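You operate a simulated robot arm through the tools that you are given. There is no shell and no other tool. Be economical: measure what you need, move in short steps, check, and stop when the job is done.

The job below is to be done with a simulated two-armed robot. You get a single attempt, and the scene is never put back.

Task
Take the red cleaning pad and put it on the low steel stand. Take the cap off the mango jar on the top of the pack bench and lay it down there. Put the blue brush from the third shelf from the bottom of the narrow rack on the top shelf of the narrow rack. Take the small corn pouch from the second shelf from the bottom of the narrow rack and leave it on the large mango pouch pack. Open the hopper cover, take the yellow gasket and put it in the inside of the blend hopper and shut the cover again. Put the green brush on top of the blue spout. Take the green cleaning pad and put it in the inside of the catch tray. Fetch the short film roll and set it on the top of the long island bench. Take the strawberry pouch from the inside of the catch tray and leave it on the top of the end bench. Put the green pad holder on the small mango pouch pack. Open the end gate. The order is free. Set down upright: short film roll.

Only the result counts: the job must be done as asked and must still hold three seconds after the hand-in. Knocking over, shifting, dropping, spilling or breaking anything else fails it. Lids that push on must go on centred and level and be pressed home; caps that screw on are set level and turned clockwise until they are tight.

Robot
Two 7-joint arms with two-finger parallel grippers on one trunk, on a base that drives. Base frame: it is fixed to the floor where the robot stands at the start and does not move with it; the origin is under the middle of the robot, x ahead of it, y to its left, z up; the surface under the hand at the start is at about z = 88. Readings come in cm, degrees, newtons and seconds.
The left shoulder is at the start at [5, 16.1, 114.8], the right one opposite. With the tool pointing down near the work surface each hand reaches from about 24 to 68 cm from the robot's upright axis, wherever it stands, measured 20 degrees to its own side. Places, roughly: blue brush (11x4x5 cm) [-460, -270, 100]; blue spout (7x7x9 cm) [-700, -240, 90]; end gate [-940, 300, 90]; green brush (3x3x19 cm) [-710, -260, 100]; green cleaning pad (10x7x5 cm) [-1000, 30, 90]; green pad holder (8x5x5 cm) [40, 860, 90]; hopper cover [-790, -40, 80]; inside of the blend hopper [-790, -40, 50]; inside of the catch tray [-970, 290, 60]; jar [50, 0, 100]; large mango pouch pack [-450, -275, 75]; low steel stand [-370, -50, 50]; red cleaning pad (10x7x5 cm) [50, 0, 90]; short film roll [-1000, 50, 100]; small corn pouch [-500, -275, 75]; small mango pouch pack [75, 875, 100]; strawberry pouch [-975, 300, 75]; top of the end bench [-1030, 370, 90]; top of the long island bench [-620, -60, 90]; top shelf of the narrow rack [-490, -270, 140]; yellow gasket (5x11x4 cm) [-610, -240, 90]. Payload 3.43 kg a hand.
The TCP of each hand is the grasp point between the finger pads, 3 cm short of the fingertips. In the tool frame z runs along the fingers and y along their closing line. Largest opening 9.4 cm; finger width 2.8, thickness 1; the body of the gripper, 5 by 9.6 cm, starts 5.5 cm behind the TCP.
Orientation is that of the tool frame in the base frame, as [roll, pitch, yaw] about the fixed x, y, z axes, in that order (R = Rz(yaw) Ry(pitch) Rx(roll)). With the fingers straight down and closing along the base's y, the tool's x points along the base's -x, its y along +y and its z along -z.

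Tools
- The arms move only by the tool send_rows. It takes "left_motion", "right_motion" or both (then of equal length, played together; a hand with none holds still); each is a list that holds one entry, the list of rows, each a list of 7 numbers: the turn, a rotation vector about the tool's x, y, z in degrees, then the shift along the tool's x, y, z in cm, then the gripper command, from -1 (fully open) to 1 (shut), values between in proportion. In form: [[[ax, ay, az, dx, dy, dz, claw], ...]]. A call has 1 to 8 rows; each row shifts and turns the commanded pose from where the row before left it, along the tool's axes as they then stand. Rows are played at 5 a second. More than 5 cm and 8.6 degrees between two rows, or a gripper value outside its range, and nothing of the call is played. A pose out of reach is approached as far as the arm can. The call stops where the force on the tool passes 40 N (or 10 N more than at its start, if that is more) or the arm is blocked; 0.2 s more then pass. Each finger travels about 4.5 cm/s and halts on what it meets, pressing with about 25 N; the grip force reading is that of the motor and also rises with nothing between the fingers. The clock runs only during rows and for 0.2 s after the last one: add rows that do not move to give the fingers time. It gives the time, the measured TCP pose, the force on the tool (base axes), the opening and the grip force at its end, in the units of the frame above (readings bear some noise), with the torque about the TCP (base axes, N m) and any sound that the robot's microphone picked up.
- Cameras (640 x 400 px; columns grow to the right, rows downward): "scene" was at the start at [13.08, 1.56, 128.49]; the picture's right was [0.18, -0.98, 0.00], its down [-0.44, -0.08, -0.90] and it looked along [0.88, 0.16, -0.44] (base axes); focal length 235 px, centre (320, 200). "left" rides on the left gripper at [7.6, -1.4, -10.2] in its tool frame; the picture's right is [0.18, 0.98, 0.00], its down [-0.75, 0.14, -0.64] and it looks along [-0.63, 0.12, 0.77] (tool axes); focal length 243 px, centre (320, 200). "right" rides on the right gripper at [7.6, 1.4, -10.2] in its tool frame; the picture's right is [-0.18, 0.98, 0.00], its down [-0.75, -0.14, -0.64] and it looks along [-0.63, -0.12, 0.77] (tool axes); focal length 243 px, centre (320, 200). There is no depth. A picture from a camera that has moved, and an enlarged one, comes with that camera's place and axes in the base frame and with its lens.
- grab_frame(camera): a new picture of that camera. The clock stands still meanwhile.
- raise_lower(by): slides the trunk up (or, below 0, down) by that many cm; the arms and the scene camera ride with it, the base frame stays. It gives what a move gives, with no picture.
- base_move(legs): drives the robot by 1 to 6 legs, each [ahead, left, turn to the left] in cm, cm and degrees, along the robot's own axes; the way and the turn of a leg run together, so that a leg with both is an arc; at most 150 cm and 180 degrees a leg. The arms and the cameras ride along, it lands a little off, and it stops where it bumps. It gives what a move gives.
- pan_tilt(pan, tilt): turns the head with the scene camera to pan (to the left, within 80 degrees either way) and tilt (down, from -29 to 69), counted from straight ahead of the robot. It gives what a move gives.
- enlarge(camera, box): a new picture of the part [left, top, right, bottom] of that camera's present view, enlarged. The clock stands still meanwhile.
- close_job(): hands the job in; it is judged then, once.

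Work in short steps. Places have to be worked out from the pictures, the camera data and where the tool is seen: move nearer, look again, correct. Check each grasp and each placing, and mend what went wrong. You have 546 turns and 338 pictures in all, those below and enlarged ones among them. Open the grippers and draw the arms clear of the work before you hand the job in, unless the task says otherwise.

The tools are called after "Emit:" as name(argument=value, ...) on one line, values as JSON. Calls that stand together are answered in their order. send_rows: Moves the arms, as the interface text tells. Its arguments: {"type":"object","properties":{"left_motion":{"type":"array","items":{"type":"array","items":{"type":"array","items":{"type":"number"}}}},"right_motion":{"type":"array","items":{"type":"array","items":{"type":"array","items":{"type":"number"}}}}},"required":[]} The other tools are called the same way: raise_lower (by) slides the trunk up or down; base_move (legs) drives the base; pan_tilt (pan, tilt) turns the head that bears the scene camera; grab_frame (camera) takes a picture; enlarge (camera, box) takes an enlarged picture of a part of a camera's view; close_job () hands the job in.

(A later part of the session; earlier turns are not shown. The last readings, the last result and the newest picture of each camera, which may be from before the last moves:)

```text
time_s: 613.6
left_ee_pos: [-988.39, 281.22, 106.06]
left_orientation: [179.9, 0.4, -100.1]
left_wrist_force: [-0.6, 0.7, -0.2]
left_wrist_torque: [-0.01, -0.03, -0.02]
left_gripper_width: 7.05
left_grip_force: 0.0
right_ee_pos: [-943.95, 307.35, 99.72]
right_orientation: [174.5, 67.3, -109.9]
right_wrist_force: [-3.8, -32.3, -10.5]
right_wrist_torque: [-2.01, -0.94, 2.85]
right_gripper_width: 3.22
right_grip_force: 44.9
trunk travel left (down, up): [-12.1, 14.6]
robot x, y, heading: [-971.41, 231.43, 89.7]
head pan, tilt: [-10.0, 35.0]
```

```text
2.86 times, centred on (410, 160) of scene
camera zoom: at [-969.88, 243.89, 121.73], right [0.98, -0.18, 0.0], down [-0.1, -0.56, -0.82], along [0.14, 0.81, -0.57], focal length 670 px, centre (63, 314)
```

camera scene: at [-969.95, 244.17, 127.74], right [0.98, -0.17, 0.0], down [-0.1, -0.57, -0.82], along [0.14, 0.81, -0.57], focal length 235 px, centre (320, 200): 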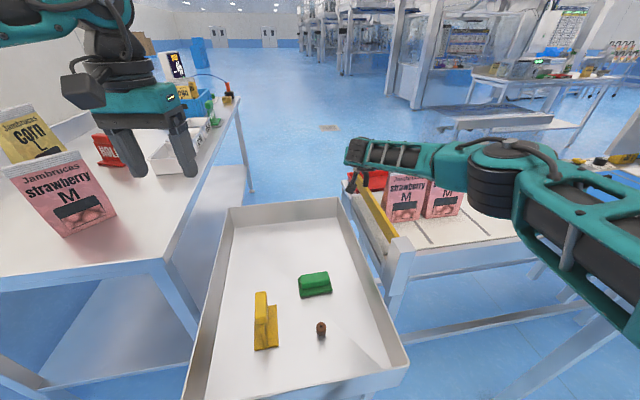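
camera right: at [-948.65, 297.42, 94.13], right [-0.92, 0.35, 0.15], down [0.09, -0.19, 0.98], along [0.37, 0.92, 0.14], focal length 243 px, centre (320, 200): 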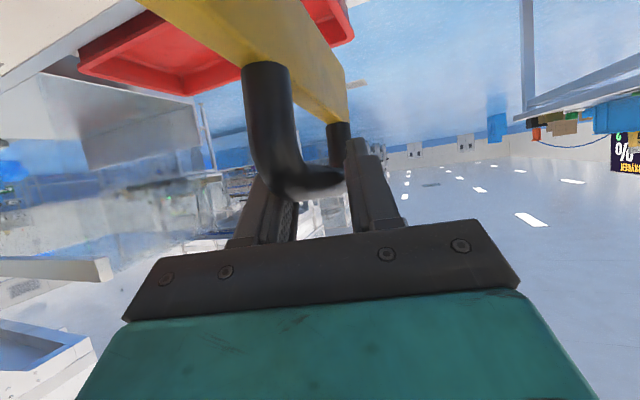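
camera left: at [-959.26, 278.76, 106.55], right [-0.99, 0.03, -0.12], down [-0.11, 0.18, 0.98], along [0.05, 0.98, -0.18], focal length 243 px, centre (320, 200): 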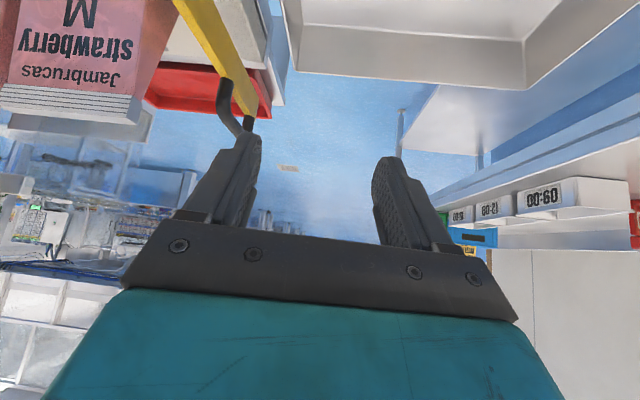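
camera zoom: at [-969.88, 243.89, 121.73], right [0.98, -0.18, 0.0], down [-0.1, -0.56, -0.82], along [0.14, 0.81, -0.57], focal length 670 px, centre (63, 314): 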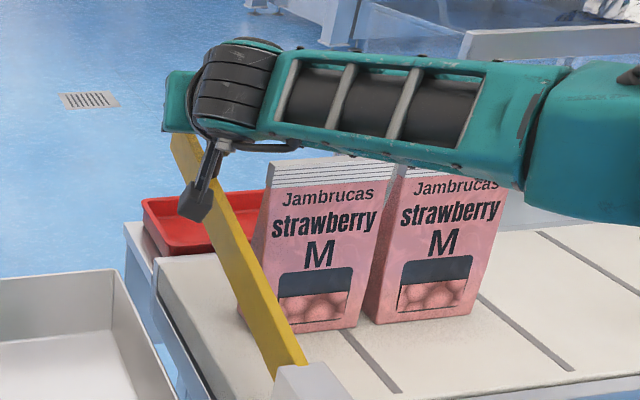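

Gate at ≈ 17°. The pull towards -y says my radius is too large; I ease inward and continue.

Emit:
send_rows(right_motion=[[[0, 0, 0, 0.25, -0.18, -0.63, 0.9], [-0.42, -2.88, 0.71, -1.0, -0.14, -1.4, 0.9], [-0.42, -2.88, 0.71, -1.0, -0.14, -1.4, 0.9], [0, 0, 0, 0, 0, 0, 0.9]]])

Emit:
grab_frame(camera="right")

```text
time_s: 614.6
left_ee_pos: [-988.51, 281.5, 105.99]
left_orientation: [-179.9, 0.2, -100.0]
left_wrist_force: [-0.5, 0.0, -1.1]
left_wrist_torque: [0.0, -0.02, -0.03]
left_gripper_width: 7.06
left_grip_force: 0.1
right_ee_pos: [-943.91, 305.25, 103.11]
right_orientation: [165.5, 73.4, -118.6]
right_wrist_force: [1.4, 25.2, 18.2]
right_wrist_torque: [-0.43, -1.08, 2.73]
right_gripper_width: 3.21
right_grip_force: 44.7
trunk travel left (down, up): [-12.1, 14.6]
robot x, y, heading: [-971.32, 231.4, 89.9]
head pan, tilt: [-10.0, 35.0]
```

```text
87 pictures are left
camera right: at [-948.67, 294.14, 98.79], right [-0.92, 0.29, 0.25], down [0.1, -0.45, 0.89], along [0.37, 0.84, 0.38], focal length 243 px, centre (320, 200)
```

right: 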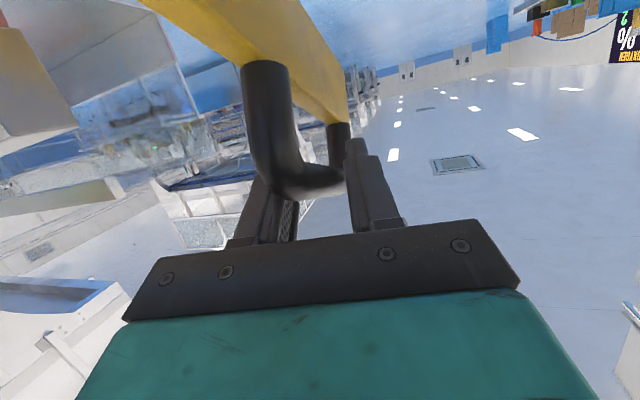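

Over-corrected slightly; the fit gives a hinge near [y 280, z 88]. I continue with a refined arc.

Emit:
send_rows(right_motion=[[[-0.39, -2.9, 0.66, -1.29, -0.05, -0.93, 0.9], [-0.39, -2.9, 0.66, -1.07, -0.12, -1.13, 0.9], [-0.39, -2.9, 0.66, -1.07, -0.12, -1.13, 0.9], [0, 0, 0, 0, 0, 0, 0.9]]])

Emit:
enlarge(camera="scene", box=[330, 70, 490, 230])

```text
time_s: 615.6
left_ee_pos: [-988.49, 281.32, 105.98]
left_orientation: [180.0, 0.4, -100.1]
left_wrist_force: [-0.6, -0.3, 0.1]
left_wrist_torque: [0.0, -0.02, 0.0]
left_gripper_width: 7.05
left_grip_force: 0.1
right_ee_pos: [-944.04, 302.53, 106.47]
right_orientation: [143.8, 80.0, -139.9]
right_wrist_force: [4.3, -9.0, 0.9]
right_wrist_torque: [-2.56, -1.58, 1.96]
right_gripper_width: 3.25
right_grip_force: 44.8
trunk travel left (down, up): [-12.1, 14.6]
robot x, y, heading: [-971.45, 231.75, 89.8]
head pan, tilt: [-10.0, 35.0]
```

```text
2.50 times, centred on (410, 150) of scene
camera zoom: at [-969.83, 243.98, 121.73], right [0.98, -0.18, 0.0], down [-0.1, -0.56, -0.82], along [0.14, 0.81, -0.57], focal length 586 px, centre (95, 325)
```

zoom: 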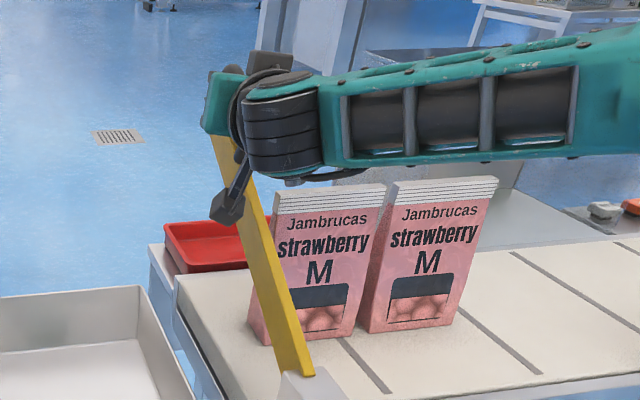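

Gate at ≈ 35–40°, forces low. Continue.

Emit:
send_rows(right_motion=[[[-0.39, -2.9, 0.66, -1.07, -0.12, -1.13, 0.9], [-0.39, -2.9, 0.66, -1.07, -0.12, -1.13, 0.9], [-0.39, -2.9, 0.66, -1.07, -0.12, -1.13, 0.9], [0, 0, 0, 0, 0, 0, 0.9]]])

```text
time_s: 616.6
left_ee_pos: [-988.32, 281.47, 106.01]
left_orientation: [-180.0, 0.3, -100.0]
left_wrist_force: [-0.3, 0.9, -0.9]
left_wrist_torque: [-0.01, 0.01, -0.01]
left_gripper_width: 7.02
left_grip_force: 0.1
right_ee_pos: [-944.08, 300.91, 108.0]
right_orientation: [121.9, 81.7, -161.7]
right_wrist_force: [5.8, -18.2, -19.3]
right_wrist_torque: [-0.32, -1.79, 2.81]
right_gripper_width: 3.24
right_grip_force: 45.0
right hand out of reach, approached as far as the arm can: row 2, 3
trunk travel left (down, up): [-12.1, 14.6]
robot x, y, heading: [-971.52, 231.49, 89.7]
head pan, tilt: [-10.0, 35.0]
```

The wrist is at its pitch limit, but the hand is now nearly level, which suits the rest: I keep its orientation and follow the arc, letting the bar pivot in the grip.

Emit:
send_rows(right_motion=[[[0, 0, 0, -1.0, -0.14, -1.2, 0.9], [0, 0, 0, -1.0, -0.14, -1.25, 0.9], [0, 0, 0, -0.9, -0.2, -1.4, 0.9], [0, 0, 0, 0, 0, 0, 0.9]]])

Emit:
enlarge(camera="scene", box=[330, 50, 490, 230])

```text
time_s: 617.6
left_ee_pos: [-988.38, 281.54, 106.07]
left_orientation: [-179.9, 0.3, -100.2]
left_wrist_force: [0.4, 0.1, 0.2]
left_wrist_torque: [0.0, -0.01, -0.02]
left_gripper_width: 7.05
left_grip_force: 0.0
right_ee_pos: [-944.14, 297.45, 111.25]
right_orientation: [119.1, 81.6, -164.6]
right_wrist_force: [3.3, -9.2, -14.5]
right_wrist_torque: [-0.15, -1.19, 1.54]
right_gripper_width: 2.98
right_grip_force: 44.9
trunk travel left (down, up): [-12.1, 14.6]
robot x, y, heading: [-971.78, 231.35, 89.9]
head pan, tilt: [-10.0, 35.0]
```

```text
2.22 times, centred on (410, 140) of scene
camera zoom: at [-969.77, 244.14, 121.72], right [0.98, -0.18, 0.0], down [-0.1, -0.57, -0.82], along [0.14, 0.81, -0.57], focal length 521 px, centre (120, 333)
```

zoom: 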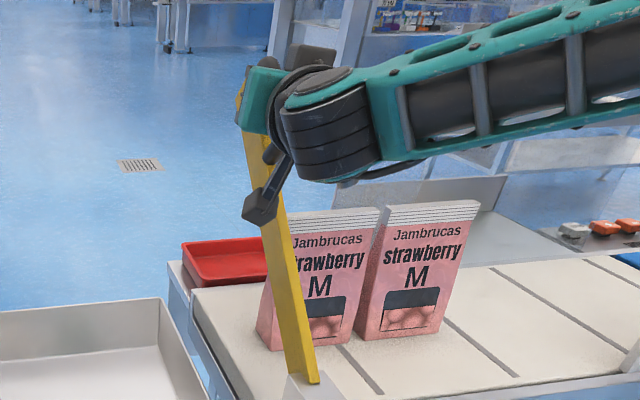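

Gate at ≈ 53°. Continue to 70°.

Emit:
send_rows(right_motion=[[[0, 0, 0, -0.85, -0.23, -1.45, 0.9], [0, 0, 0, -0.82, -0.23, -1.47, 0.9], [0, 0, 0, -0.68, -0.27, -1.52, 0.9], [0, 0, 0, -0.62, -0.27, -1.54, 0.9], [0, 0, 0, 0, 0, 0, 0.9]]])

Emit:
grab_frame(camera="scene")

```text
time_s: 618.8
left_ee_pos: [-988.36, 281.55, 105.88]
left_orientation: [-180.0, 0.3, -99.9]
left_wrist_force: [0.1, 0.5, 0.0]
left_wrist_torque: [0.01, -0.02, -0.02]
left_gripper_width: 7.04
left_grip_force: 0.1
right_ee_pos: [-944.22, 291.46, 114.89]
right_orientation: [117.7, 81.8, -165.8]
right_wrist_force: [0.2, 1.3, -2.0]
right_wrist_torque: [0.27, -1.34, 1.08]
right_gripper_width: 2.75
right_grip_force: 45.0
trunk travel left (down, up): [-12.1, 14.6]
robot x, y, heading: [-971.54, 231.03, 89.9]
head pan, tilt: [-10.0, 35.0]
```

```text
84 pictures are left
camera scene: at [-969.87, 244.13, 121.73], right [0.98, -0.17, 0.0], down [-0.1, -0.56, -0.82], along [0.14, 0.81, -0.57], focal length 235 px, centre (320, 200)
```

scene: 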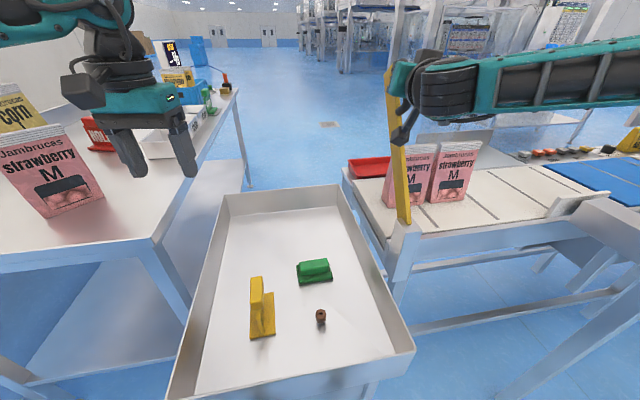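

Continue to about 88°.

Emit:
send_rows(right_motion=[[[0, 0, 0, -0.5, -0.32, -1.55, 0.9], [0, 0, 0, -0.42, -0.32, -1.57, 0.9], [0, 0, 0, -0.36, -0.33, -1.57, 0.9], [0, 0, 0, -0.28, -0.34, -1.55, 0.9], [0, 0, 0, -0.15, -0.34, -1.5, 0.9], [0, 0, 0, -0.08, -0.34, -1.47, 0.9], [0, 0, 0, 0, 0, 0, 0.9]]])

Emit:
grab_frame(camera="scene")

```text
time_s: 620.4
left_ee_pos: [-988.51, 281.4, 105.93]
left_orientation: [-179.7, 0.5, -100.0]
left_wrist_force: [-0.6, 0.0, -0.4]
left_wrist_torque: [-0.03, 0.04, 0.02]
left_gripper_width: 7.03
left_grip_force: 0.1
right_ee_pos: [-944.3, 281.97, 117.23]
right_orientation: [115.6, 82.1, -168.1]
right_wrist_force: [-5.9, 3.7, 18.2]
right_wrist_torque: [0.72, -1.41, 0.69]
right_gripper_width: 2.3
right_grip_force: 44.8
trunk travel left (down, up): [-12.1, 14.6]
robot x, y, heading: [-971.61, 231.4, 90.1]
head pan, tilt: [-10.0, 35.0]
```

```text
83 pictures are left
camera scene: at [-970.03, 244.01, 121.76], right [0.98, -0.17, 0.0], down [-0.1, -0.56, -0.82], along [0.14, 0.81, -0.57], focal length 235 px, centre (320, 200)
```

scene: 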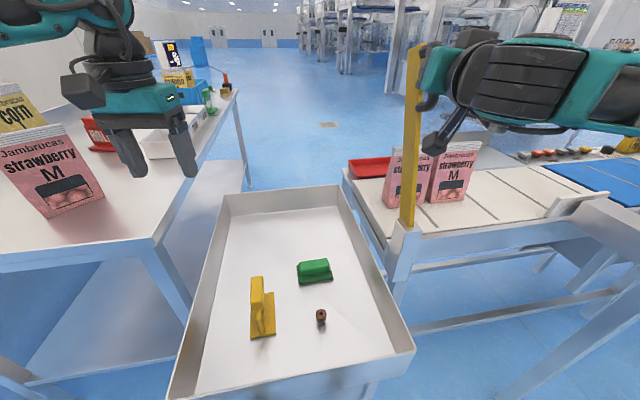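

The gate stands nearly upright. I push on until it meets its stop.

Emit:
send_rows(right_motion=[[[0, 0, 0, -0.1, -0.34, -1.2, 0.9], [0, 0, 0, 0.1, -0.3, -1.2, 0.9], [0, 0, 0, 0.15, -0.3, -1.2, 0.9], [0, 0, 0, 0, 0, 0, 0.9]]])

Emit:
enlarge(camera="scene", box=[360, 30, 480, 230])

```text
time_s: 621.4
left_ee_pos: [-988.6, 281.28, 106.09]
left_orientation: [-179.8, 0.5, -99.9]
left_wrist_force: [-0.7, -1.1, -0.2]
left_wrist_torque: [0.01, 0.01, -0.02]
left_gripper_width: 7.05
left_grip_force: 0.1
right_ee_pos: [-944.24, 278.22, 117.25]
right_orientation: [113.7, 82.2, -169.8]
right_wrist_force: [-9.8, 1.4, 21.8]
right_wrist_torque: [0.82, -1.54, 0.53]
right_gripper_width: 2.23
right_grip_force: 44.7
trunk travel left (down, up): [-12.1, 14.6]
robot x, y, heading: [-971.37, 231.48, 90.1]
head pan, tilt: [-10.0, 35.0]
```

```text
2.00 times, centred on (420, 130) of scene
camera zoom: at [-970.1, 243.94, 121.76], right [0.98, -0.18, 0.0], down [-0.1, -0.56, -0.82], along [0.14, 0.81, -0.57], focal length 469 px, centre (120, 340)
```

zoom: 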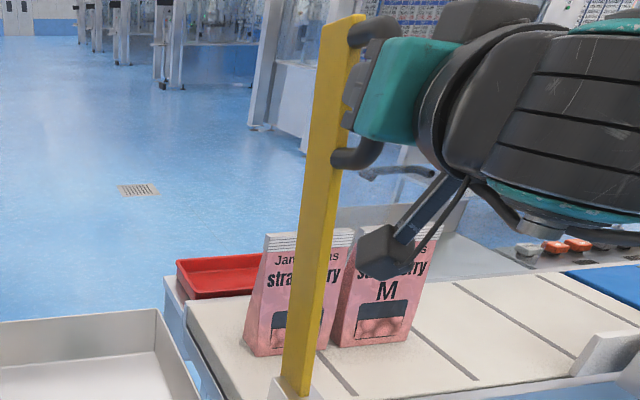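

Not yet at a stop; a little further.

Emit:
send_rows(right_motion=[[[0, 0, 0, -0.25, -0.25, -1.0, 0.9], [0, 0, 0, 0.1, -0.25, -1.0, 0.9], [0, 0, 0, 0.2, -0.25, -1.0, 0.9], [0, 0, 0, 0, 0, 0, 0.9]]])

Emit:
enlarge(camera="scene", box=[360, 30, 480, 230])

```text
time_s: 622.4
left_ee_pos: [-988.64, 281.44, 105.96]
left_orientation: [-179.9, 0.4, -100.0]
left_wrist_force: [-0.5, 0.0, 0.2]
left_wrist_torque: [0.03, 0.0, 0.01]
left_gripper_width: 7.05
left_grip_force: 0.0
right_ee_pos: [-944.24, 275.37, 116.98]
right_orientation: [118.8, 82.0, -164.7]
right_wrist_force: [-12.9, 2.8, 8.4]
right_wrist_torque: [1.01, -1.54, 0.53]
right_gripper_width: 2.14
right_grip_force: 44.4
trunk travel left (down, up): [-12.1, 14.6]
robot x, y, heading: [-971.54, 231.63, 89.9]
head pan, tilt: [-10.0, 35.0]
```

```text
2.00 times, centred on (420, 130) of scene
camera zoom: at [-970.09, 244.05, 121.73], right [0.98, -0.17, 0.0], down [-0.1, -0.56, -0.82], along [0.14, 0.81, -0.57], focal length 469 px, centre (120, 340)
```

zoom: 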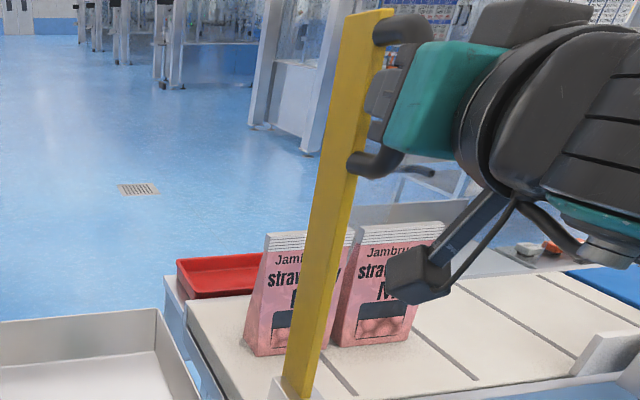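

Gate at about 86°. I push a bit more to bring it past the vertical or to its stop.

Emit:
send_rows(right_motion=[[[0, 0, 0, 0.15, -0.25, -1.0, 0.9], [0, 0, 0, 0.2, -0.25, -1.0, 0.9], [0, 0, 0, 0.25, -0.25, -1.0, 0.9], [0, 0, 0, 0, 0, 0, 0.9]]])

Emit:
enlarge(camera="scene", box=[360, 30, 480, 230])

```text
time_s: 623.5
left_ee_pos: [-988.51, 281.47, 105.97]
left_orientation: [-179.9, 0.3, -100.0]
left_wrist_force: [0.1, -0.7, 0.1]
left_wrist_torque: [0.01, -0.02, 0.0]
left_gripper_width: 7.06
left_grip_force: 0.0
right_ee_pos: [-944.28, 275.14, 117.08]
right_orientation: [129.5, 81.7, -153.4]
right_wrist_force: [-4.5, 1.5, -7.0]
right_wrist_torque: [0.46, -1.57, 0.56]
right_gripper_width: 2.11
right_grip_force: 45.1
right hand out of reach, approached as far as the arm can: row 1, 2, 3
trunk travel left (down, up): [-12.1, 14.6]
robot x, y, heading: [-971.74, 231.25, 90.0]
head pan, tilt: [-10.0, 35.0]
stopped in row 4 (right hand): the force on the tool passed its limit at 40 N (the readings are from after the stop); the commanded pose is now the measured one
```

```text
2.00 times, centred on (420, 130) of scene
camera zoom: at [-969.9, 244.13, 121.77], right [0.98, -0.17, 0.0], down [-0.1, -0.56, -0.82], along [0.14, 0.81, -0.57], focal length 469 px, centre (120, 340)
```

zoom: 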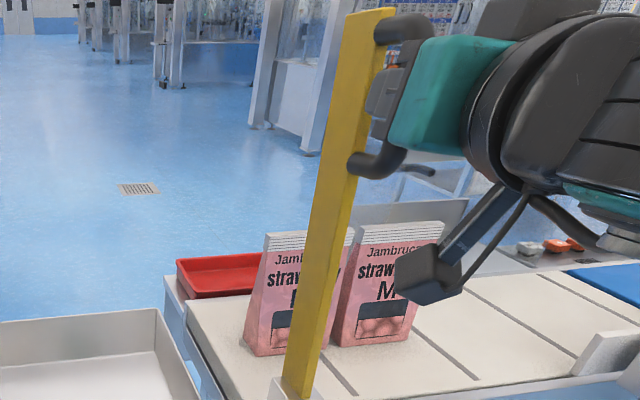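

Arm limit; I use the base to draw it 2.5 cm further back.

Emit:
base_move(legs=[[-2.5, 0, 0]])

Emit:
enlarge(camera="scene", box=[360, 30, 480, 230])

```text
time_s: 624.4
left_ee_pos: [-988.6, 280.32, 105.87]
left_orientation: [-179.9, 0.1, -99.8]
left_wrist_force: [0.6, -0.3, 0.2]
left_wrist_torque: [0.01, 0.02, -0.02]
left_gripper_width: 7.06
left_grip_force: 0.0
right_ee_pos: [-944.38, 274.41, 117.02]
right_orientation: [130.8, 81.6, -152.0]
right_wrist_force: [-0.8, 15.4, 2.6]
right_wrist_torque: [-0.56, -1.46, 0.23]
right_gripper_width: 2.08
right_grip_force: 45.1
trunk travel left (down, up): [-12.1, 14.6]
robot x, y, heading: [-971.49, 230.21, 89.9]
head pan, tilt: [-10.0, 35.0]
stopped in leg 1: the force on the tool passed its limit at 53 N (the readings are from after the stop); the commanded pose is now the measured one
```

```text
2.00 times, centred on (420, 130) of scene
camera zoom: at [-969.96, 242.94, 121.71], right [0.98, -0.17, 0.0], down [-0.1, -0.57, -0.82], along [0.14, 0.81, -0.58], focal length 469 px, centre (120, 340)
```

zoom: 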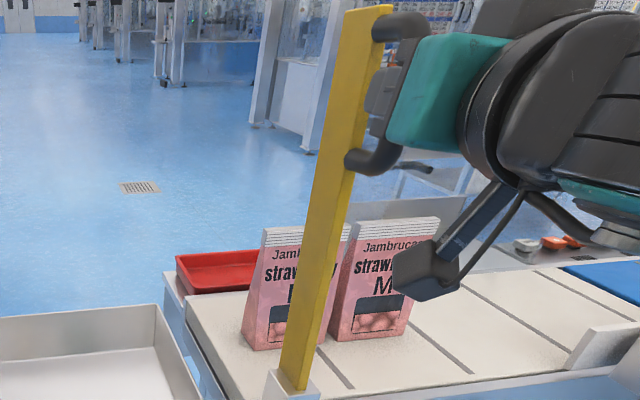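

It met its stop (53 N). I release slowly and see whether it stays up.

Emit:
send_rows(right_motion=[[[0, 0, 0, 0, 0, 0, 0.5], [0, 0, 0, 0, 0, 0, 0.3], [0, 0, 0, 0, 0, 0, 0.1], [0, 0, 0, 0, 0, 0, 0.1]]])

Emit:
grab_frame(camera="scene")

Emit:
grab_frame(camera="right")

```text
time_s: 625.4
left_ee_pos: [-988.56, 280.13, 106.02]
left_orientation: [-180.0, 0.3, -99.9]
left_wrist_force: [0.1, 0.2, 0.3]
left_wrist_torque: [0.01, 0.01, -0.02]
left_gripper_width: 7.04
left_grip_force: 0.1
right_ee_pos: [-944.27, 273.92, 117.19]
right_orientation: [128.5, 81.5, -154.4]
right_wrist_force: [-0.2, -1.0, -0.3]
right_wrist_torque: [-0.02, -0.01, -0.03]
right_gripper_width: 4.22
right_grip_force: 0.0
trunk travel left (down, up): [-12.1, 14.6]
robot x, y, heading: [-971.63, 230.27, 90.2]
head pan, tilt: [-10.0, 35.0]
```

```text
78 pictures are left
camera scene: at [-969.91, 242.71, 121.73], right [0.98, -0.17, 0.0], down [-0.1, -0.56, -0.82], along [0.14, 0.81, -0.57], focal length 235 px, centre (320, 200)
```

scene: 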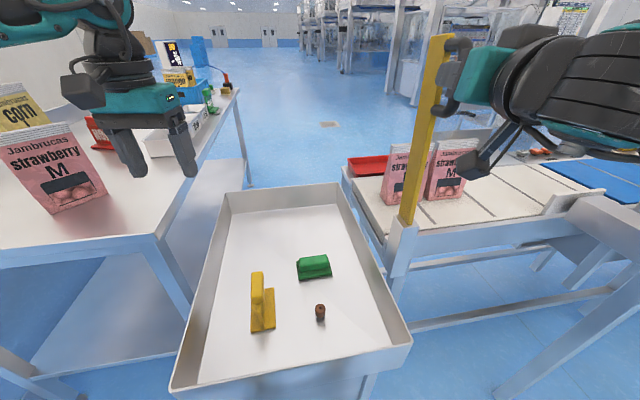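

```text
77 pictures are left
camera right: at [-948.79, 263.89, 110.64], right [-0.93, 0.23, 0.3], down [0.1, -0.61, 0.79], along [0.37, 0.76, 0.54], focal length 243 px, centre (320, 200)
```

right: 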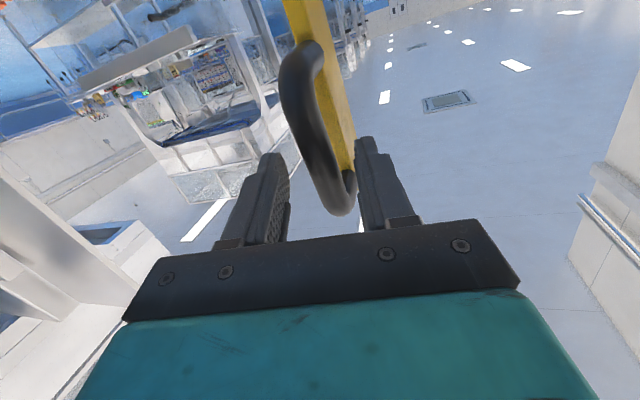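

It stays up. I open fully and back the robot straight away.

Emit:
send_rows(right_motion=[[[0, 0, 0, 0, 0, 0, -0.5], [0, 0, 0, 0, 0, 0, -0.8], [0, 0, 0, 0, 0, 0, -0.8]]])

Emit:
base_move(legs=[[-25, -2, 0]])

Emit:
grab_frame(camera="scene")

```text
time_s: 626.1
left_ee_pos: [-988.53, 280.12, 105.98]
left_orientation: [-179.9, 0.3, -100.0]
left_wrist_force: [0.0, 0.7, 0.4]
left_wrist_torque: [0.01, 0.02, 0.03]
left_gripper_width: 7.06
left_grip_force: 0.0
right_ee_pos: [-944.29, 273.98, 117.1]
right_orientation: [128.6, 81.6, -154.4]
right_wrist_force: [0.1, -0.3, 0.1]
right_wrist_torque: [0.01, 0.01, 0.01]
right_gripper_width: 8.47
right_grip_force: 0.1
trunk travel left (down, up): [-12.1, 14.6]
robot x, y, heading: [-971.63, 230.18, 90.1]
head pan, tilt: [-10.0, 35.0]
```

```text
time_s: 628.0
left_ee_pos: [-986.4, 254.92, 105.97]
left_orientation: [-179.8, 0.3, -100.2]
left_wrist_force: [-0.4, -0.1, -1.0]
left_wrist_torque: [0.01, -0.01, -0.01]
left_gripper_width: 7.04
left_grip_force: 0.1
right_ee_pos: [-942.08, 248.62, 117.18]
right_orientation: [128.4, 81.5, -154.6]
right_wrist_force: [-0.6, 0.3, 0.1]
right_wrist_torque: [-0.01, -0.02, 0.0]
right_gripper_width: 8.47
right_grip_force: 0.0
trunk travel left (down, up): [-12.1, 14.6]
robot x, y, heading: [-969.51, 204.86, 89.5]
head pan, tilt: [-10.0, 35.0]
```

```text
76 pictures are left
camera scene: at [-967.96, 217.45, 121.74], right [0.98, -0.18, 0.0], down [-0.1, -0.56, -0.82], along [0.15, 0.81, -0.57], focal length 235 px, centre (320, 200)
```

scene: 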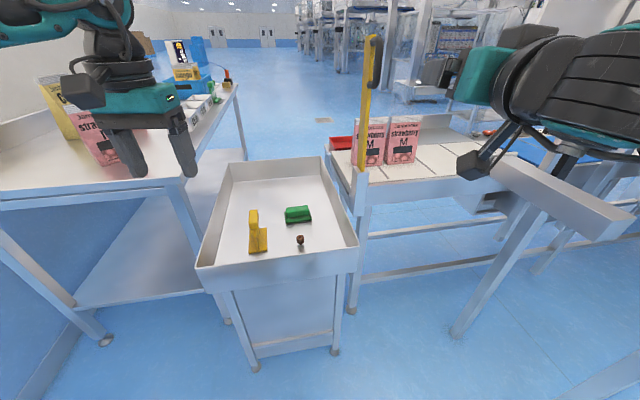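

The gate stands open. Last: the film roll. I restore trunk and wrists and drive back to the wrapping bench, facing -x.

Emit:
base_move(legs=[[-60, -25, 0], [0, 0, 90.5], [0, 70, 0]])

Emit:
raise_lower(by=6)

Emit:
send_rows(right_motion=[[[0, 8.6, 0, 0, 0, 0, -0.5], [0, 8.6, 0, 0, 0, 0, -0.5], [0, 8.6, 0, 0, 0, 0, -0.5], [0, 8.6, 0, 0, 0, 0, -0.5], [0, 8.6, 0, 0, 0, 0, -0.5], [0, 8.6, 0, 0, 0, 0, -0.5], [0, 8.6, 0, 0, 0, 0, -0.5], [0, 8.6, 0, 0, 0, 0, -0.5]]], left_motion=[[[0, 0, -5, 0, 0, 0, -1], [0, 0, -5, 0, 0, 0, -1], [0, 0, 0, 0, 0, -1, -1], [0, 0, 0, 0, 0, -1, -1], [0, 0, 0, 3, 0, 0, -1], [0, 0, 0, 3, 0, 0, -1], [0, 0, 0, 3, 0, 0, -1], [0, 0, 0, 3, 0, 0, -1]]])

Emit:
pan_tilt(pan=0, tilt=25)

Emit:
grab_frame(camera="scene")

```text
time_s: 634.5
left_ee_pos: [-997.61, 145.71, 107.09]
left_orientation: [-178.6, 2.5, -27.5]
left_wrist_force: [-1.0, 8.6, 6.0]
left_wrist_torque: [0.07, 0.05, -0.12]
left_gripper_width: 6.6
left_grip_force: 0.0
right_ee_pos: [-979.25, 185.33, 116.98]
right_orientation: [128.7, 81.5, -80.9]
right_wrist_force: [-0.8, 0.4, -1.0]
right_wrist_torque: [-0.01, -0.01, -0.01]
right_gripper_width: 8.44
right_grip_force: 0.0
trunk travel left (down, up): [-12.1, 14.6]
robot x, y, heading: [-945.21, 146.83, 163.6]
head pan, tilt: [-10.0, 35.0]
stopped in leg 2: the force on the tool passed its limit at 54 N (the readings are from after the stop); the commanded pose is now the measured one
```

```text
time_s: 635.5
left_ee_pos: [-997.65, 145.56, 112.87]
left_orientation: [-178.7, 2.2, -27.3]
left_wrist_force: [-0.3, 1.0, 0.9]
left_wrist_torque: [0.0, 0.01, -0.02]
left_gripper_width: 6.95
left_grip_force: 0.1
right_ee_pos: [-979.29, 185.36, 123.11]
right_orientation: [128.7, 81.4, -80.9]
right_wrist_force: [0.3, 0.3, 0.0]
right_wrist_torque: [0.01, 0.01, -0.01]
right_gripper_width: 8.47
right_grip_force: 0.0
trunk travel left (down, up): [-18.1, 8.6]
robot x, y, heading: [-945.05, 146.69, 163.4]
head pan, tilt: [-10.0, 35.0]
```

```text
time_s: 637.2
left_ee_pos: [-986.3, 141.47, 114.21]
left_orientation: [-178.4, 1.9, -17.2]
left_wrist_force: [0.1, -0.6, -0.1]
left_wrist_torque: [0.0, 0.01, -0.03]
left_gripper_width: 9.42
left_grip_force: 0.0
left hand out of reach, approached as far as the arm can: row 3
right_ee_pos: [-979.34, 185.38, 123.1]
right_orientation: [173.1, 15.7, -31.7]
right_wrist_force: [-0.2, 0.3, -0.8]
right_wrist_torque: [-0.01, -0.01, 0.02]
right_gripper_width: 7.07
right_grip_force: 0.1
trunk travel left (down, up): [-18.1, 8.6]
robot x, y, heading: [-945.03, 146.59, 163.6]
head pan, tilt: [-10.0, 35.0]
```

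```text
time_s: 638.0
left_ee_pos: [-986.22, 141.59, 114.27]
left_orientation: [-178.2, 2.0, -17.3]
left_wrist_force: [-0.7, 0.3, 0.0]
left_wrist_torque: [0.02, 0.01, 0.0]
left_gripper_width: 9.4
left_grip_force: 0.1
right_ee_pos: [-979.34, 185.28, 123.05]
right_orientation: [173.1, 15.8, -31.6]
right_wrist_force: [-0.1, 0.3, 0.4]
right_wrist_torque: [-0.01, 0.03, 0.04]
right_gripper_width: 7.03
right_grip_force: 0.0
trunk travel left (down, up): [-18.1, 8.6]
robot x, y, heading: [-944.79, 146.85, 163.7]
head pan, tilt: [0.0, 25.0]
```

```text
75 pictures are left
camera scene: at [-957.67, 150.38, 129.3], right [0.28, 0.96, 0.0], down [0.41, -0.12, -0.91], along [-0.87, 0.26, -0.42], focal length 235 px, centre (320, 200)
```

scene: 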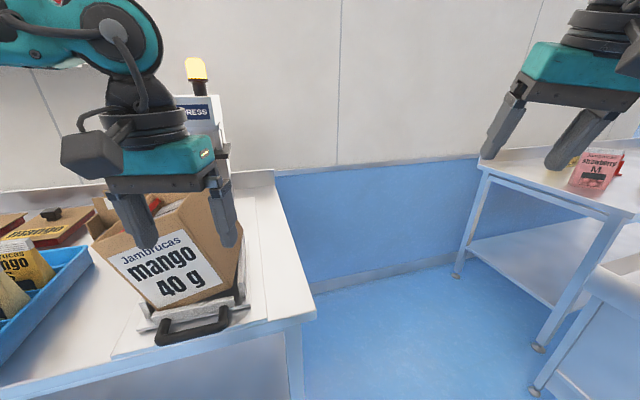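

The left hand bumped the "mango 40 g" carton while turning. I inspect it at once.

Emit:
enlarge(camera="scene", box=[60, 130, 330, 370])

```text
1.67 times, centred on (195, 250) of scene
camera zoom: at [-957.67, 150.38, 129.3], right [0.28, 0.96, 0.0], down [0.41, -0.12, -0.91], along [-0.87, 0.26, -0.42], focal length 391 px, centre (528, 117)
```

zoom: 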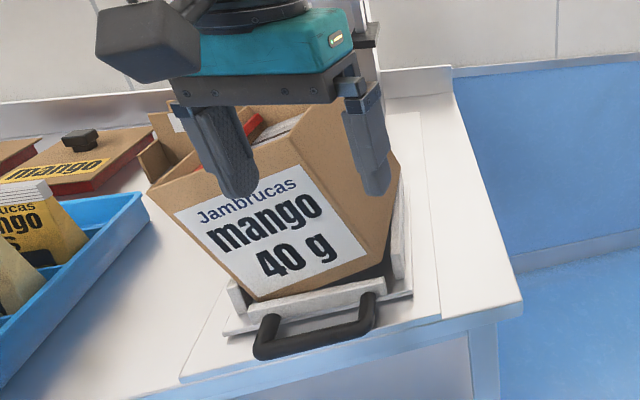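

The carton appears tipped towards -y in its nest. I lift my hand well clear and get a better view.

Emit:
send_rows(left_motion=[[[0, 0, 0, 0, 0, -4, -1], [0, 0, 0, 0, 0, -4, -1], [0, 0, 0, 4, 2, -1, -1], [0, 0, 0, 4, 2, 0, -1]]])

Emit:
base_move(legs=[[-30, 0, 0]])

Emit:
pan_tilt(pan=20, tilt=20)

Emit:
grab_frame(camera="scene")

```text
time_s: 639.0
left_ee_pos: [-979.66, 135.2, 122.95]
left_orientation: [-178.3, 1.9, -17.3]
left_wrist_force: [0.3, -0.5, 0.2]
left_wrist_torque: [0.0, -0.02, -0.01]
left_gripper_width: 9.42
left_grip_force: 0.0
right_ee_pos: [-979.42, 185.37, 123.05]
right_orientation: [173.1, 15.9, -31.7]
right_wrist_force: [-0.2, -0.3, 0.4]
right_wrist_torque: [-0.01, -0.04, 0.01]
right_gripper_width: 7.06
right_grip_force: 0.1
trunk travel left (down, up): [-18.1, 8.6]
robot x, y, heading: [-945.57, 146.39, 163.4]
head pan, tilt: [0.0, 25.0]
```

```text
time_s: 641.0
left_ee_pos: [-951.06, 126.88, 122.92]
left_orientation: [-178.2, 1.9, -17.4]
left_wrist_force: [0.3, 0.1, -0.5]
left_wrist_torque: [0.02, -0.01, 0.04]
left_gripper_width: 9.39
left_grip_force: 0.0
right_ee_pos: [-950.67, 176.86, 123.11]
right_orientation: [173.1, 15.7, -31.6]
right_wrist_force: [0.2, 0.3, -0.3]
right_wrist_torque: [-0.05, 0.04, 0.04]
right_gripper_width: 7.09
right_grip_force: 0.1
trunk travel left (down, up): [-18.1, 8.6]
robot x, y, heading: [-916.74, 137.99, 163.5]
head pan, tilt: [0.0, 25.0]
```

```text
time_s: 641.8
left_ee_pos: [-951.15, 126.66, 122.9]
left_orientation: [-178.3, 2.0, -17.4]
left_wrist_force: [-0.4, -0.6, -0.4]
left_wrist_torque: [0.0, -0.02, 0.01]
left_gripper_width: 9.4
left_grip_force: 0.1
right_ee_pos: [-950.64, 176.9, 123.03]
right_orientation: [173.1, 15.7, -31.8]
right_wrist_force: [-0.3, 0.3, 0.7]
right_wrist_torque: [0.02, -0.02, -0.02]
right_gripper_width: 7.05
right_grip_force: 0.0
trunk travel left (down, up): [-18.1, 8.6]
robot x, y, heading: [-916.65, 138.28, 163.7]
head pan, tilt: [20.0, 20.0]
```

```text
73 pictures are left
camera scene: at [-929.6, 138.75, 130.11], right [-0.06, 1.0, 0.0], down [0.34, 0.02, -0.94], along [-0.94, -0.06, -0.34], focal length 235 px, centre (320, 200)
```

scene: 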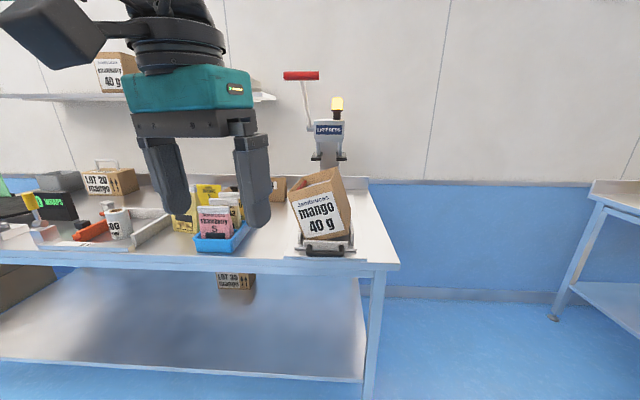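

Emit:
enlarge(camera="scene", box=[260, 60, 420, 280])

```text
1.82 times, centred on (340, 170) of scene
camera zoom: at [-929.6, 138.75, 130.11], right [-0.06, 1.0, 0.0], down [0.34, 0.02, -0.94], along [-0.94, -0.06, -0.34], focal length 427 px, centre (284, 254)
```

zoom: 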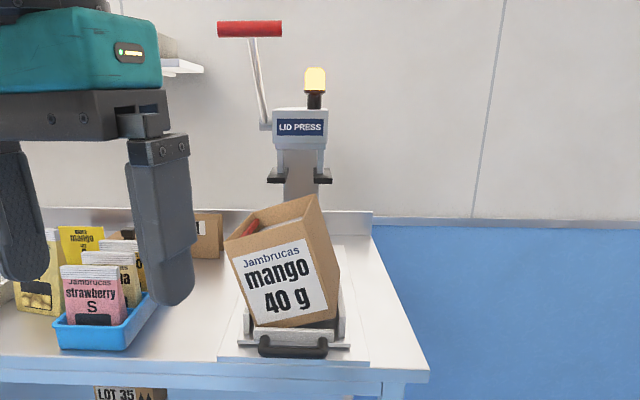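

The carton from the lid press is tipped about 17° in its nest. I'll set it right: square up, and push its upper left side gently towards +y with closed fingers.

Emit:
base_move(legs=[[0, 0, 16.4], [31, 0, 0]])

Emit:
pan_tilt(pan=5, tilt=30)

Emit:
grab_frame(camera="scene")

```text
time_s: 644.8
left_ee_pos: [-976.41, 116.91, 122.93]
left_orientation: [-178.3, 2.0, -0.3]
left_wrist_force: [-0.6, -0.1, -0.3]
left_wrist_torque: [0.03, -0.02, 0.03]
left_gripper_width: 9.42
left_grip_force: 0.1
right_ee_pos: [-990.8, 165.05, 122.93]
right_orientation: [173.1, 15.7, -14.5]
right_wrist_force: [-0.3, -0.2, -0.7]
right_wrist_torque: [-0.01, -0.03, -0.04]
right_gripper_width: 7.03
right_grip_force: 0.1
trunk travel left (down, up): [-18.1, 8.6]
robot x, y, heading: [-946.47, 138.3, -179.5]
head pan, tilt: [20.0, 20.0]
```

```text
time_s: 645.6
left_ee_pos: [-976.36, 117.02, 122.9]
left_orientation: [-178.3, 2.0, -0.2]
left_wrist_force: [1.3, -0.7, 0.8]
left_wrist_torque: [-0.03, 0.02, 0.03]
left_gripper_width: 9.4
left_grip_force: 0.2
right_ee_pos: [-990.68, 165.15, 123.02]
right_orientation: [173.1, 15.8, -14.7]
right_wrist_force: [0.3, -0.5, 0.3]
right_wrist_torque: [0.01, -0.02, 0.0]
right_gripper_width: 7.05
right_grip_force: 0.0
trunk travel left (down, up): [-18.1, 8.6]
robot x, y, heading: [-946.76, 138.14, -179.8]
head pan, tilt: [5.0, 30.0]
```

```text
71 pictures are left
camera scene: at [-959.61, 137.19, 128.51], right [-0.1, 1.0, 0.0], down [0.5, 0.05, -0.87], along [-0.86, -0.08, -0.5], focal length 235 px, centre (320, 200)
```

scene: 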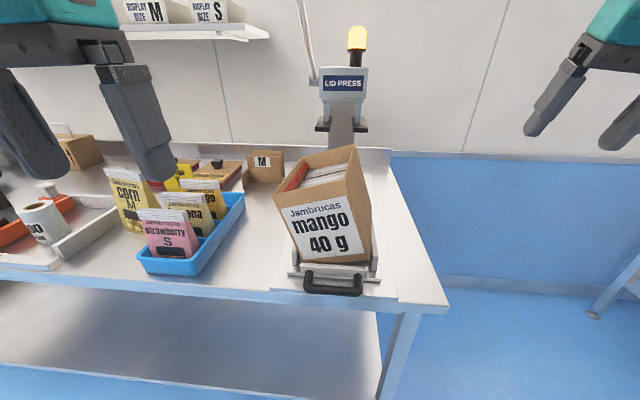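

Emit:
enlarge(camera="scene", box=[250, 130, 410, 310])

```text
2.22 times, centred on (330, 220) of scene
camera zoom: at [-959.61, 137.19, 128.51], right [-0.1, 1.0, 0.0], down [0.5, 0.05, -0.87], along [-0.86, -0.08, -0.5], focal length 521 px, centre (298, 156)
```

zoom: 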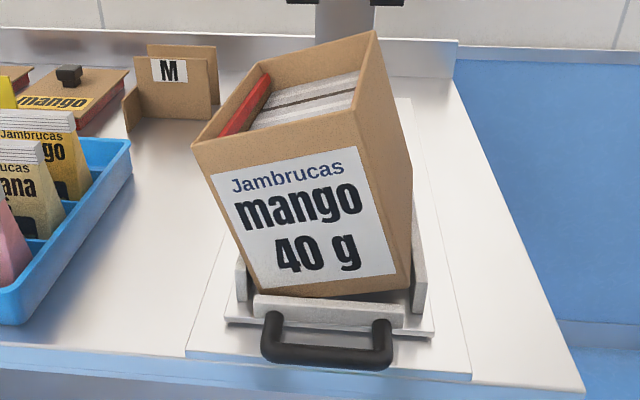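

I bring the closed left fingers down beside the carton's upper left side.

Emit:
send_rows(left_motion=[[[0, 0, 0, -4.5, -0.25, 0, 0.9], [0, 0, 0, -4.5, -0.25, 0, 0.9], [0, 0, 0, -4.5, -0.25, 0, 0.9], [0, 0, 0, -4.5, -0.25, 0, 0.9], [0, 0, 0, -4.5, -0.25, 0, 0.9], [0, 0, 0, -4.3, 0, 0, 0.9], [0, 0, 0, 0, 0, 5, 0.9], [0, 0, 0, 0, 0, 5, 0.9]]])

Emit:
send_rows(left_motion=[[[0, 0, 0, 0, 0, 5, 0.9], [0, 0, 0, 0, 0, 4.5, 0.9], [0, 0, 0, 0, 0, 0, 0.9]]])

Emit:
enlarge(camera="scene", box=[190, 110, 410, 310])

```text
time_s: 647.4
left_ee_pos: [-997.92, 115.39, 111.72]
left_orientation: [-178.3, 1.9, -0.3]
left_wrist_force: [-0.1, -0.1, -0.5]
left_wrist_torque: [0.02, 0.0, -0.02]
left_gripper_width: 0.47
left_grip_force: 0.1
left hand out of reach, approached as far as the arm can: row 5, 6
right_ee_pos: [-990.78, 165.11, 123.02]
right_orientation: [173.0, 15.7, -14.7]
right_wrist_force: [0.1, -0.1, 0.0]
right_wrist_torque: [-0.02, -0.03, 0.0]
right_gripper_width: 7.06
right_grip_force: 0.1
trunk travel left (down, up): [-18.1, 8.6]
robot x, y, heading: [-946.75, 138.32, -179.5]
head pan, tilt: [5.0, 30.0]
```

```text
time_s: 648.2
left_ee_pos: [-998.26, 115.72, 102.39]
left_orientation: [-178.4, 1.9, -0.4]
left_wrist_force: [0.0, -0.3, -0.6]
left_wrist_torque: [-0.02, -0.02, -0.04]
left_gripper_width: 0.51
left_grip_force: 0.0
right_ee_pos: [-990.82, 165.12, 122.96]
right_orientation: [173.2, 15.7, -14.7]
right_wrist_force: [0.3, 0.0, 0.1]
right_wrist_torque: [0.04, -0.01, -0.01]
right_gripper_width: 7.05
right_grip_force: 0.1
trunk travel left (down, up): [-18.1, 8.6]
robot x, y, heading: [-946.84, 138.25, -179.4]
head pan, tilt: [5.0, 30.0]
```

```text
2.00 times, centred on (300, 210) of scene
camera zoom: at [-959.6, 137.21, 128.51], right [-0.1, 1.0, 0.0], down [0.5, 0.05, -0.87], along [-0.86, -0.08, -0.5], focal length 469 px, centre (360, 180)
```

zoom: 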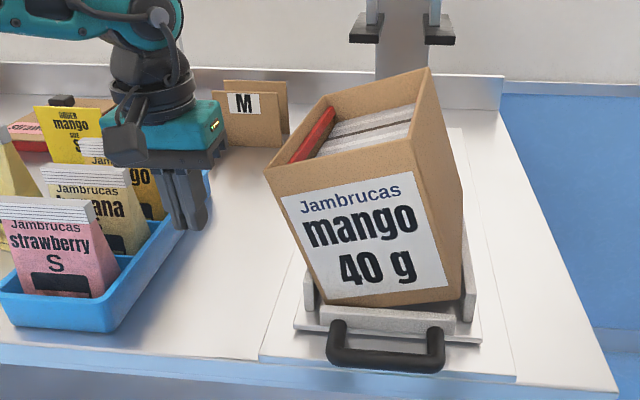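

Fingers are between tray and carton. I move 4 cm deeper and push towards +y in small steps.

Emit:
send_rows(left_motion=[[[0, 0, 0, -2, -1, 0, 0.9], [0, 0, 0, -2, -1.5, 0, 0.9], [0, 0, 0, 0, -2, 0, 0.9], [0, 0, 0, 0, -2, 0, 0.9], [0, 0, 0, 0, -1, 0, 0.9]]])

Emit:
enlarge(camera="scene", box=[190, 110, 410, 310])

```text
time_s: 649.4
left_ee_pos: [-998.43, 120.27, 103.29]
left_orientation: [-178.3, 2.1, -0.3]
left_wrist_force: [-0.5, 0.4, -0.5]
left_wrist_torque: [0.0, -0.02, 0.0]
left_gripper_width: 0.46
left_grip_force: 0.0
left hand out of reach, approached as far as the arm can: row 2, 3, 4, 5
right_ee_pos: [-990.78, 165.08, 123.04]
right_orientation: [173.2, 15.7, -14.6]
right_wrist_force: [-0.4, -0.3, -0.5]
right_wrist_torque: [0.01, -0.01, 0.0]
right_gripper_width: 7.07
right_grip_force: 0.1
trunk travel left (down, up): [-18.1, 8.6]
robot x, y, heading: [-946.58, 138.06, -179.3]
head pan, tilt: [5.0, 30.0]
```

```text
2.00 times, centred on (300, 210) of scene
camera zoom: at [-959.61, 137.2, 128.51], right [-0.1, 1.0, 0.0], down [0.5, 0.05, -0.87], along [-0.86, -0.08, -0.5], focal length 469 px, centre (360, 180)
```

zoom: 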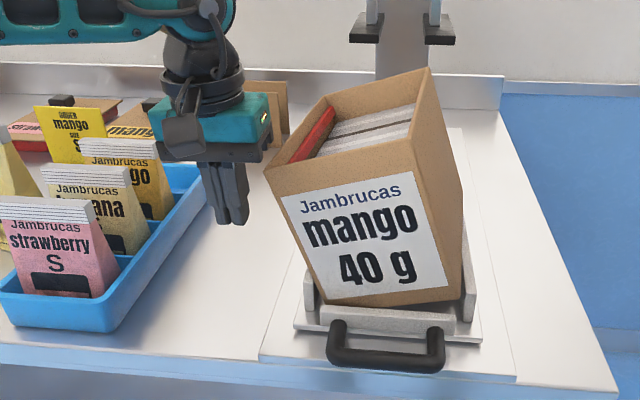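

Reach limit; I drive 5 cm forward, then push.

Emit:
base_move(legs=[[5, 0, 0]])

Emit:
send_rows(left_motion=[[[0, 0, 0, 1, -1.5, 0, 0.9], [0, 0, 0, 0, -1.5, 0, 0.9], [0, 0, 0, 0, -1, 0, 0.9], [0, 0, 0, 0, -1, 0, 0.9]]])

Emit:
enlarge(camera="scene", box=[190, 110, 410, 310])

```text
time_s: 650.3
left_ee_pos: [-1003.72, 120.37, 103.29]
left_orientation: [-178.2, 2.1, -0.5]
left_wrist_force: [-0.2, -0.4, -0.1]
left_wrist_torque: [-0.02, 0.01, 0.02]
left_gripper_width: 0.45
left_grip_force: 0.2
right_ee_pos: [-995.82, 165.22, 123.07]
right_orientation: [173.1, 15.7, -14.8]
right_wrist_force: [-0.7, 0.2, -1.5]
right_wrist_torque: [0.03, -0.05, 0.0]
right_gripper_width: 7.05
right_grip_force: 0.1
trunk travel left (down, up): [-18.1, 8.6]
robot x, y, heading: [-951.93, 138.1, -179.6]
head pan, tilt: [5.0, 30.0]
```

```text
time_s: 651.3
left_ee_pos: [-1000.68, 123.3, 103.75]
left_orientation: [-178.3, 2.1, -0.4]
left_wrist_force: [0.1, -0.3, -0.2]
left_wrist_torque: [0.0, 0.0, 0.0]
left_gripper_width: 0.45
left_grip_force: 0.0
left hand out of reach, approached as far as the arm can: row 1, 2, 3, 4
right_ee_pos: [-995.75, 165.28, 123.13]
right_orientation: [173.1, 15.8, -14.8]
right_wrist_force: [-0.4, 0.0, 0.4]
right_wrist_torque: [0.0, 0.0, -0.04]
right_gripper_width: 7.08
right_grip_force: 0.0
trunk travel left (down, up): [-18.1, 8.6]
robot x, y, heading: [-951.4, 138.03, -179.5]
head pan, tilt: [5.0, 30.0]
```

```text
2.00 times, centred on (300, 210) of scene
camera zoom: at [-964.71, 137.19, 128.51], right [-0.09, 1.0, 0.0], down [0.5, 0.05, -0.87], along [-0.86, -0.08, -0.5], focal length 469 px, centre (360, 180)
```

zoom: 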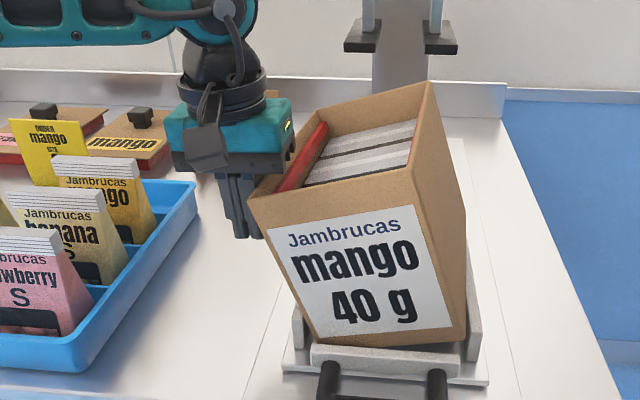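

I push with the base instead: 5 cm sideways towards +y.

Emit:
base_move(legs=[[0, -5, 0]])

Emit:
enlarge(camera="scene", box=[190, 110, 410, 310])

```text
time_s: 652.5
left_ee_pos: [-1000.81, 128.16, 103.76]
left_orientation: [-178.2, 2.1, -0.4]
left_wrist_force: [0.3, -1.6, -0.3]
left_wrist_torque: [0.07, -0.04, 0.05]
left_gripper_width: 0.38
left_grip_force: 0.1
right_ee_pos: [-995.89, 170.11, 123.04]
right_orientation: [173.2, 15.6, -14.6]
right_wrist_force: [0.5, -0.7, -0.9]
right_wrist_torque: [0.03, -0.01, 0.0]
right_gripper_width: 7.04
right_grip_force: 0.1
trunk travel left (down, up): [-18.1, 8.6]
robot x, y, heading: [-952.1, 143.38, -179.8]
head pan, tilt: [5.0, 30.0]
```

```text
2.00 times, centred on (300, 210) of scene
camera zoom: at [-964.74, 142.13, 128.51], right [-0.09, 1.0, 0.0], down [0.5, 0.05, -0.87], along [-0.86, -0.08, -0.5], focal length 469 px, centre (360, 180)
```

zoom: 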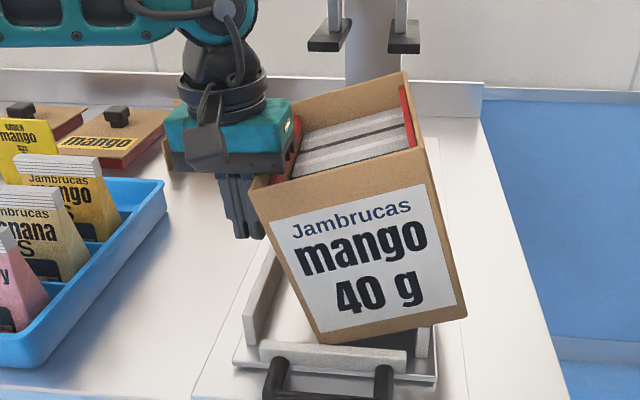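

The carton slid rather than rotated. I withdraw the hand and see how it settles.

Emit:
base_move(legs=[[0, 6, 0]])

Emit:
enlarge(camera="scene", box=[240, 110, 420, 310])

```text
time_s: 653.6
left_ee_pos: [-1000.66, 122.14, 103.68]
left_orientation: [-178.2, 2.1, -0.3]
left_wrist_force: [-0.8, -1.0, -0.3]
left_wrist_torque: [0.03, 0.01, 0.01]
left_gripper_width: 0.48
left_grip_force: 0.0
right_ee_pos: [-995.83, 164.1, 123.09]
right_orientation: [173.1, 15.7, -14.6]
right_wrist_force: [-0.3, -0.3, -0.3]
right_wrist_torque: [-0.01, -0.03, 0.02]
right_gripper_width: 7.04
right_grip_force: 0.1
trunk travel left (down, up): [-18.1, 8.6]
robot x, y, heading: [-951.88, 136.85, -179.2]
head pan, tilt: [5.0, 30.0]
```

```text
2.00 times, centred on (330, 210) of scene
camera zoom: at [-964.7, 136.19, 128.51], right [-0.1, 1.0, 0.0], down [0.5, 0.05, -0.87], along [-0.86, -0.08, -0.5], focal length 469 px, centre (300, 180)
```

zoom: 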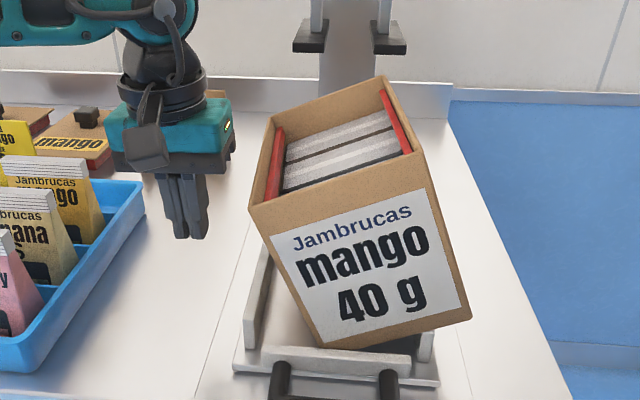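

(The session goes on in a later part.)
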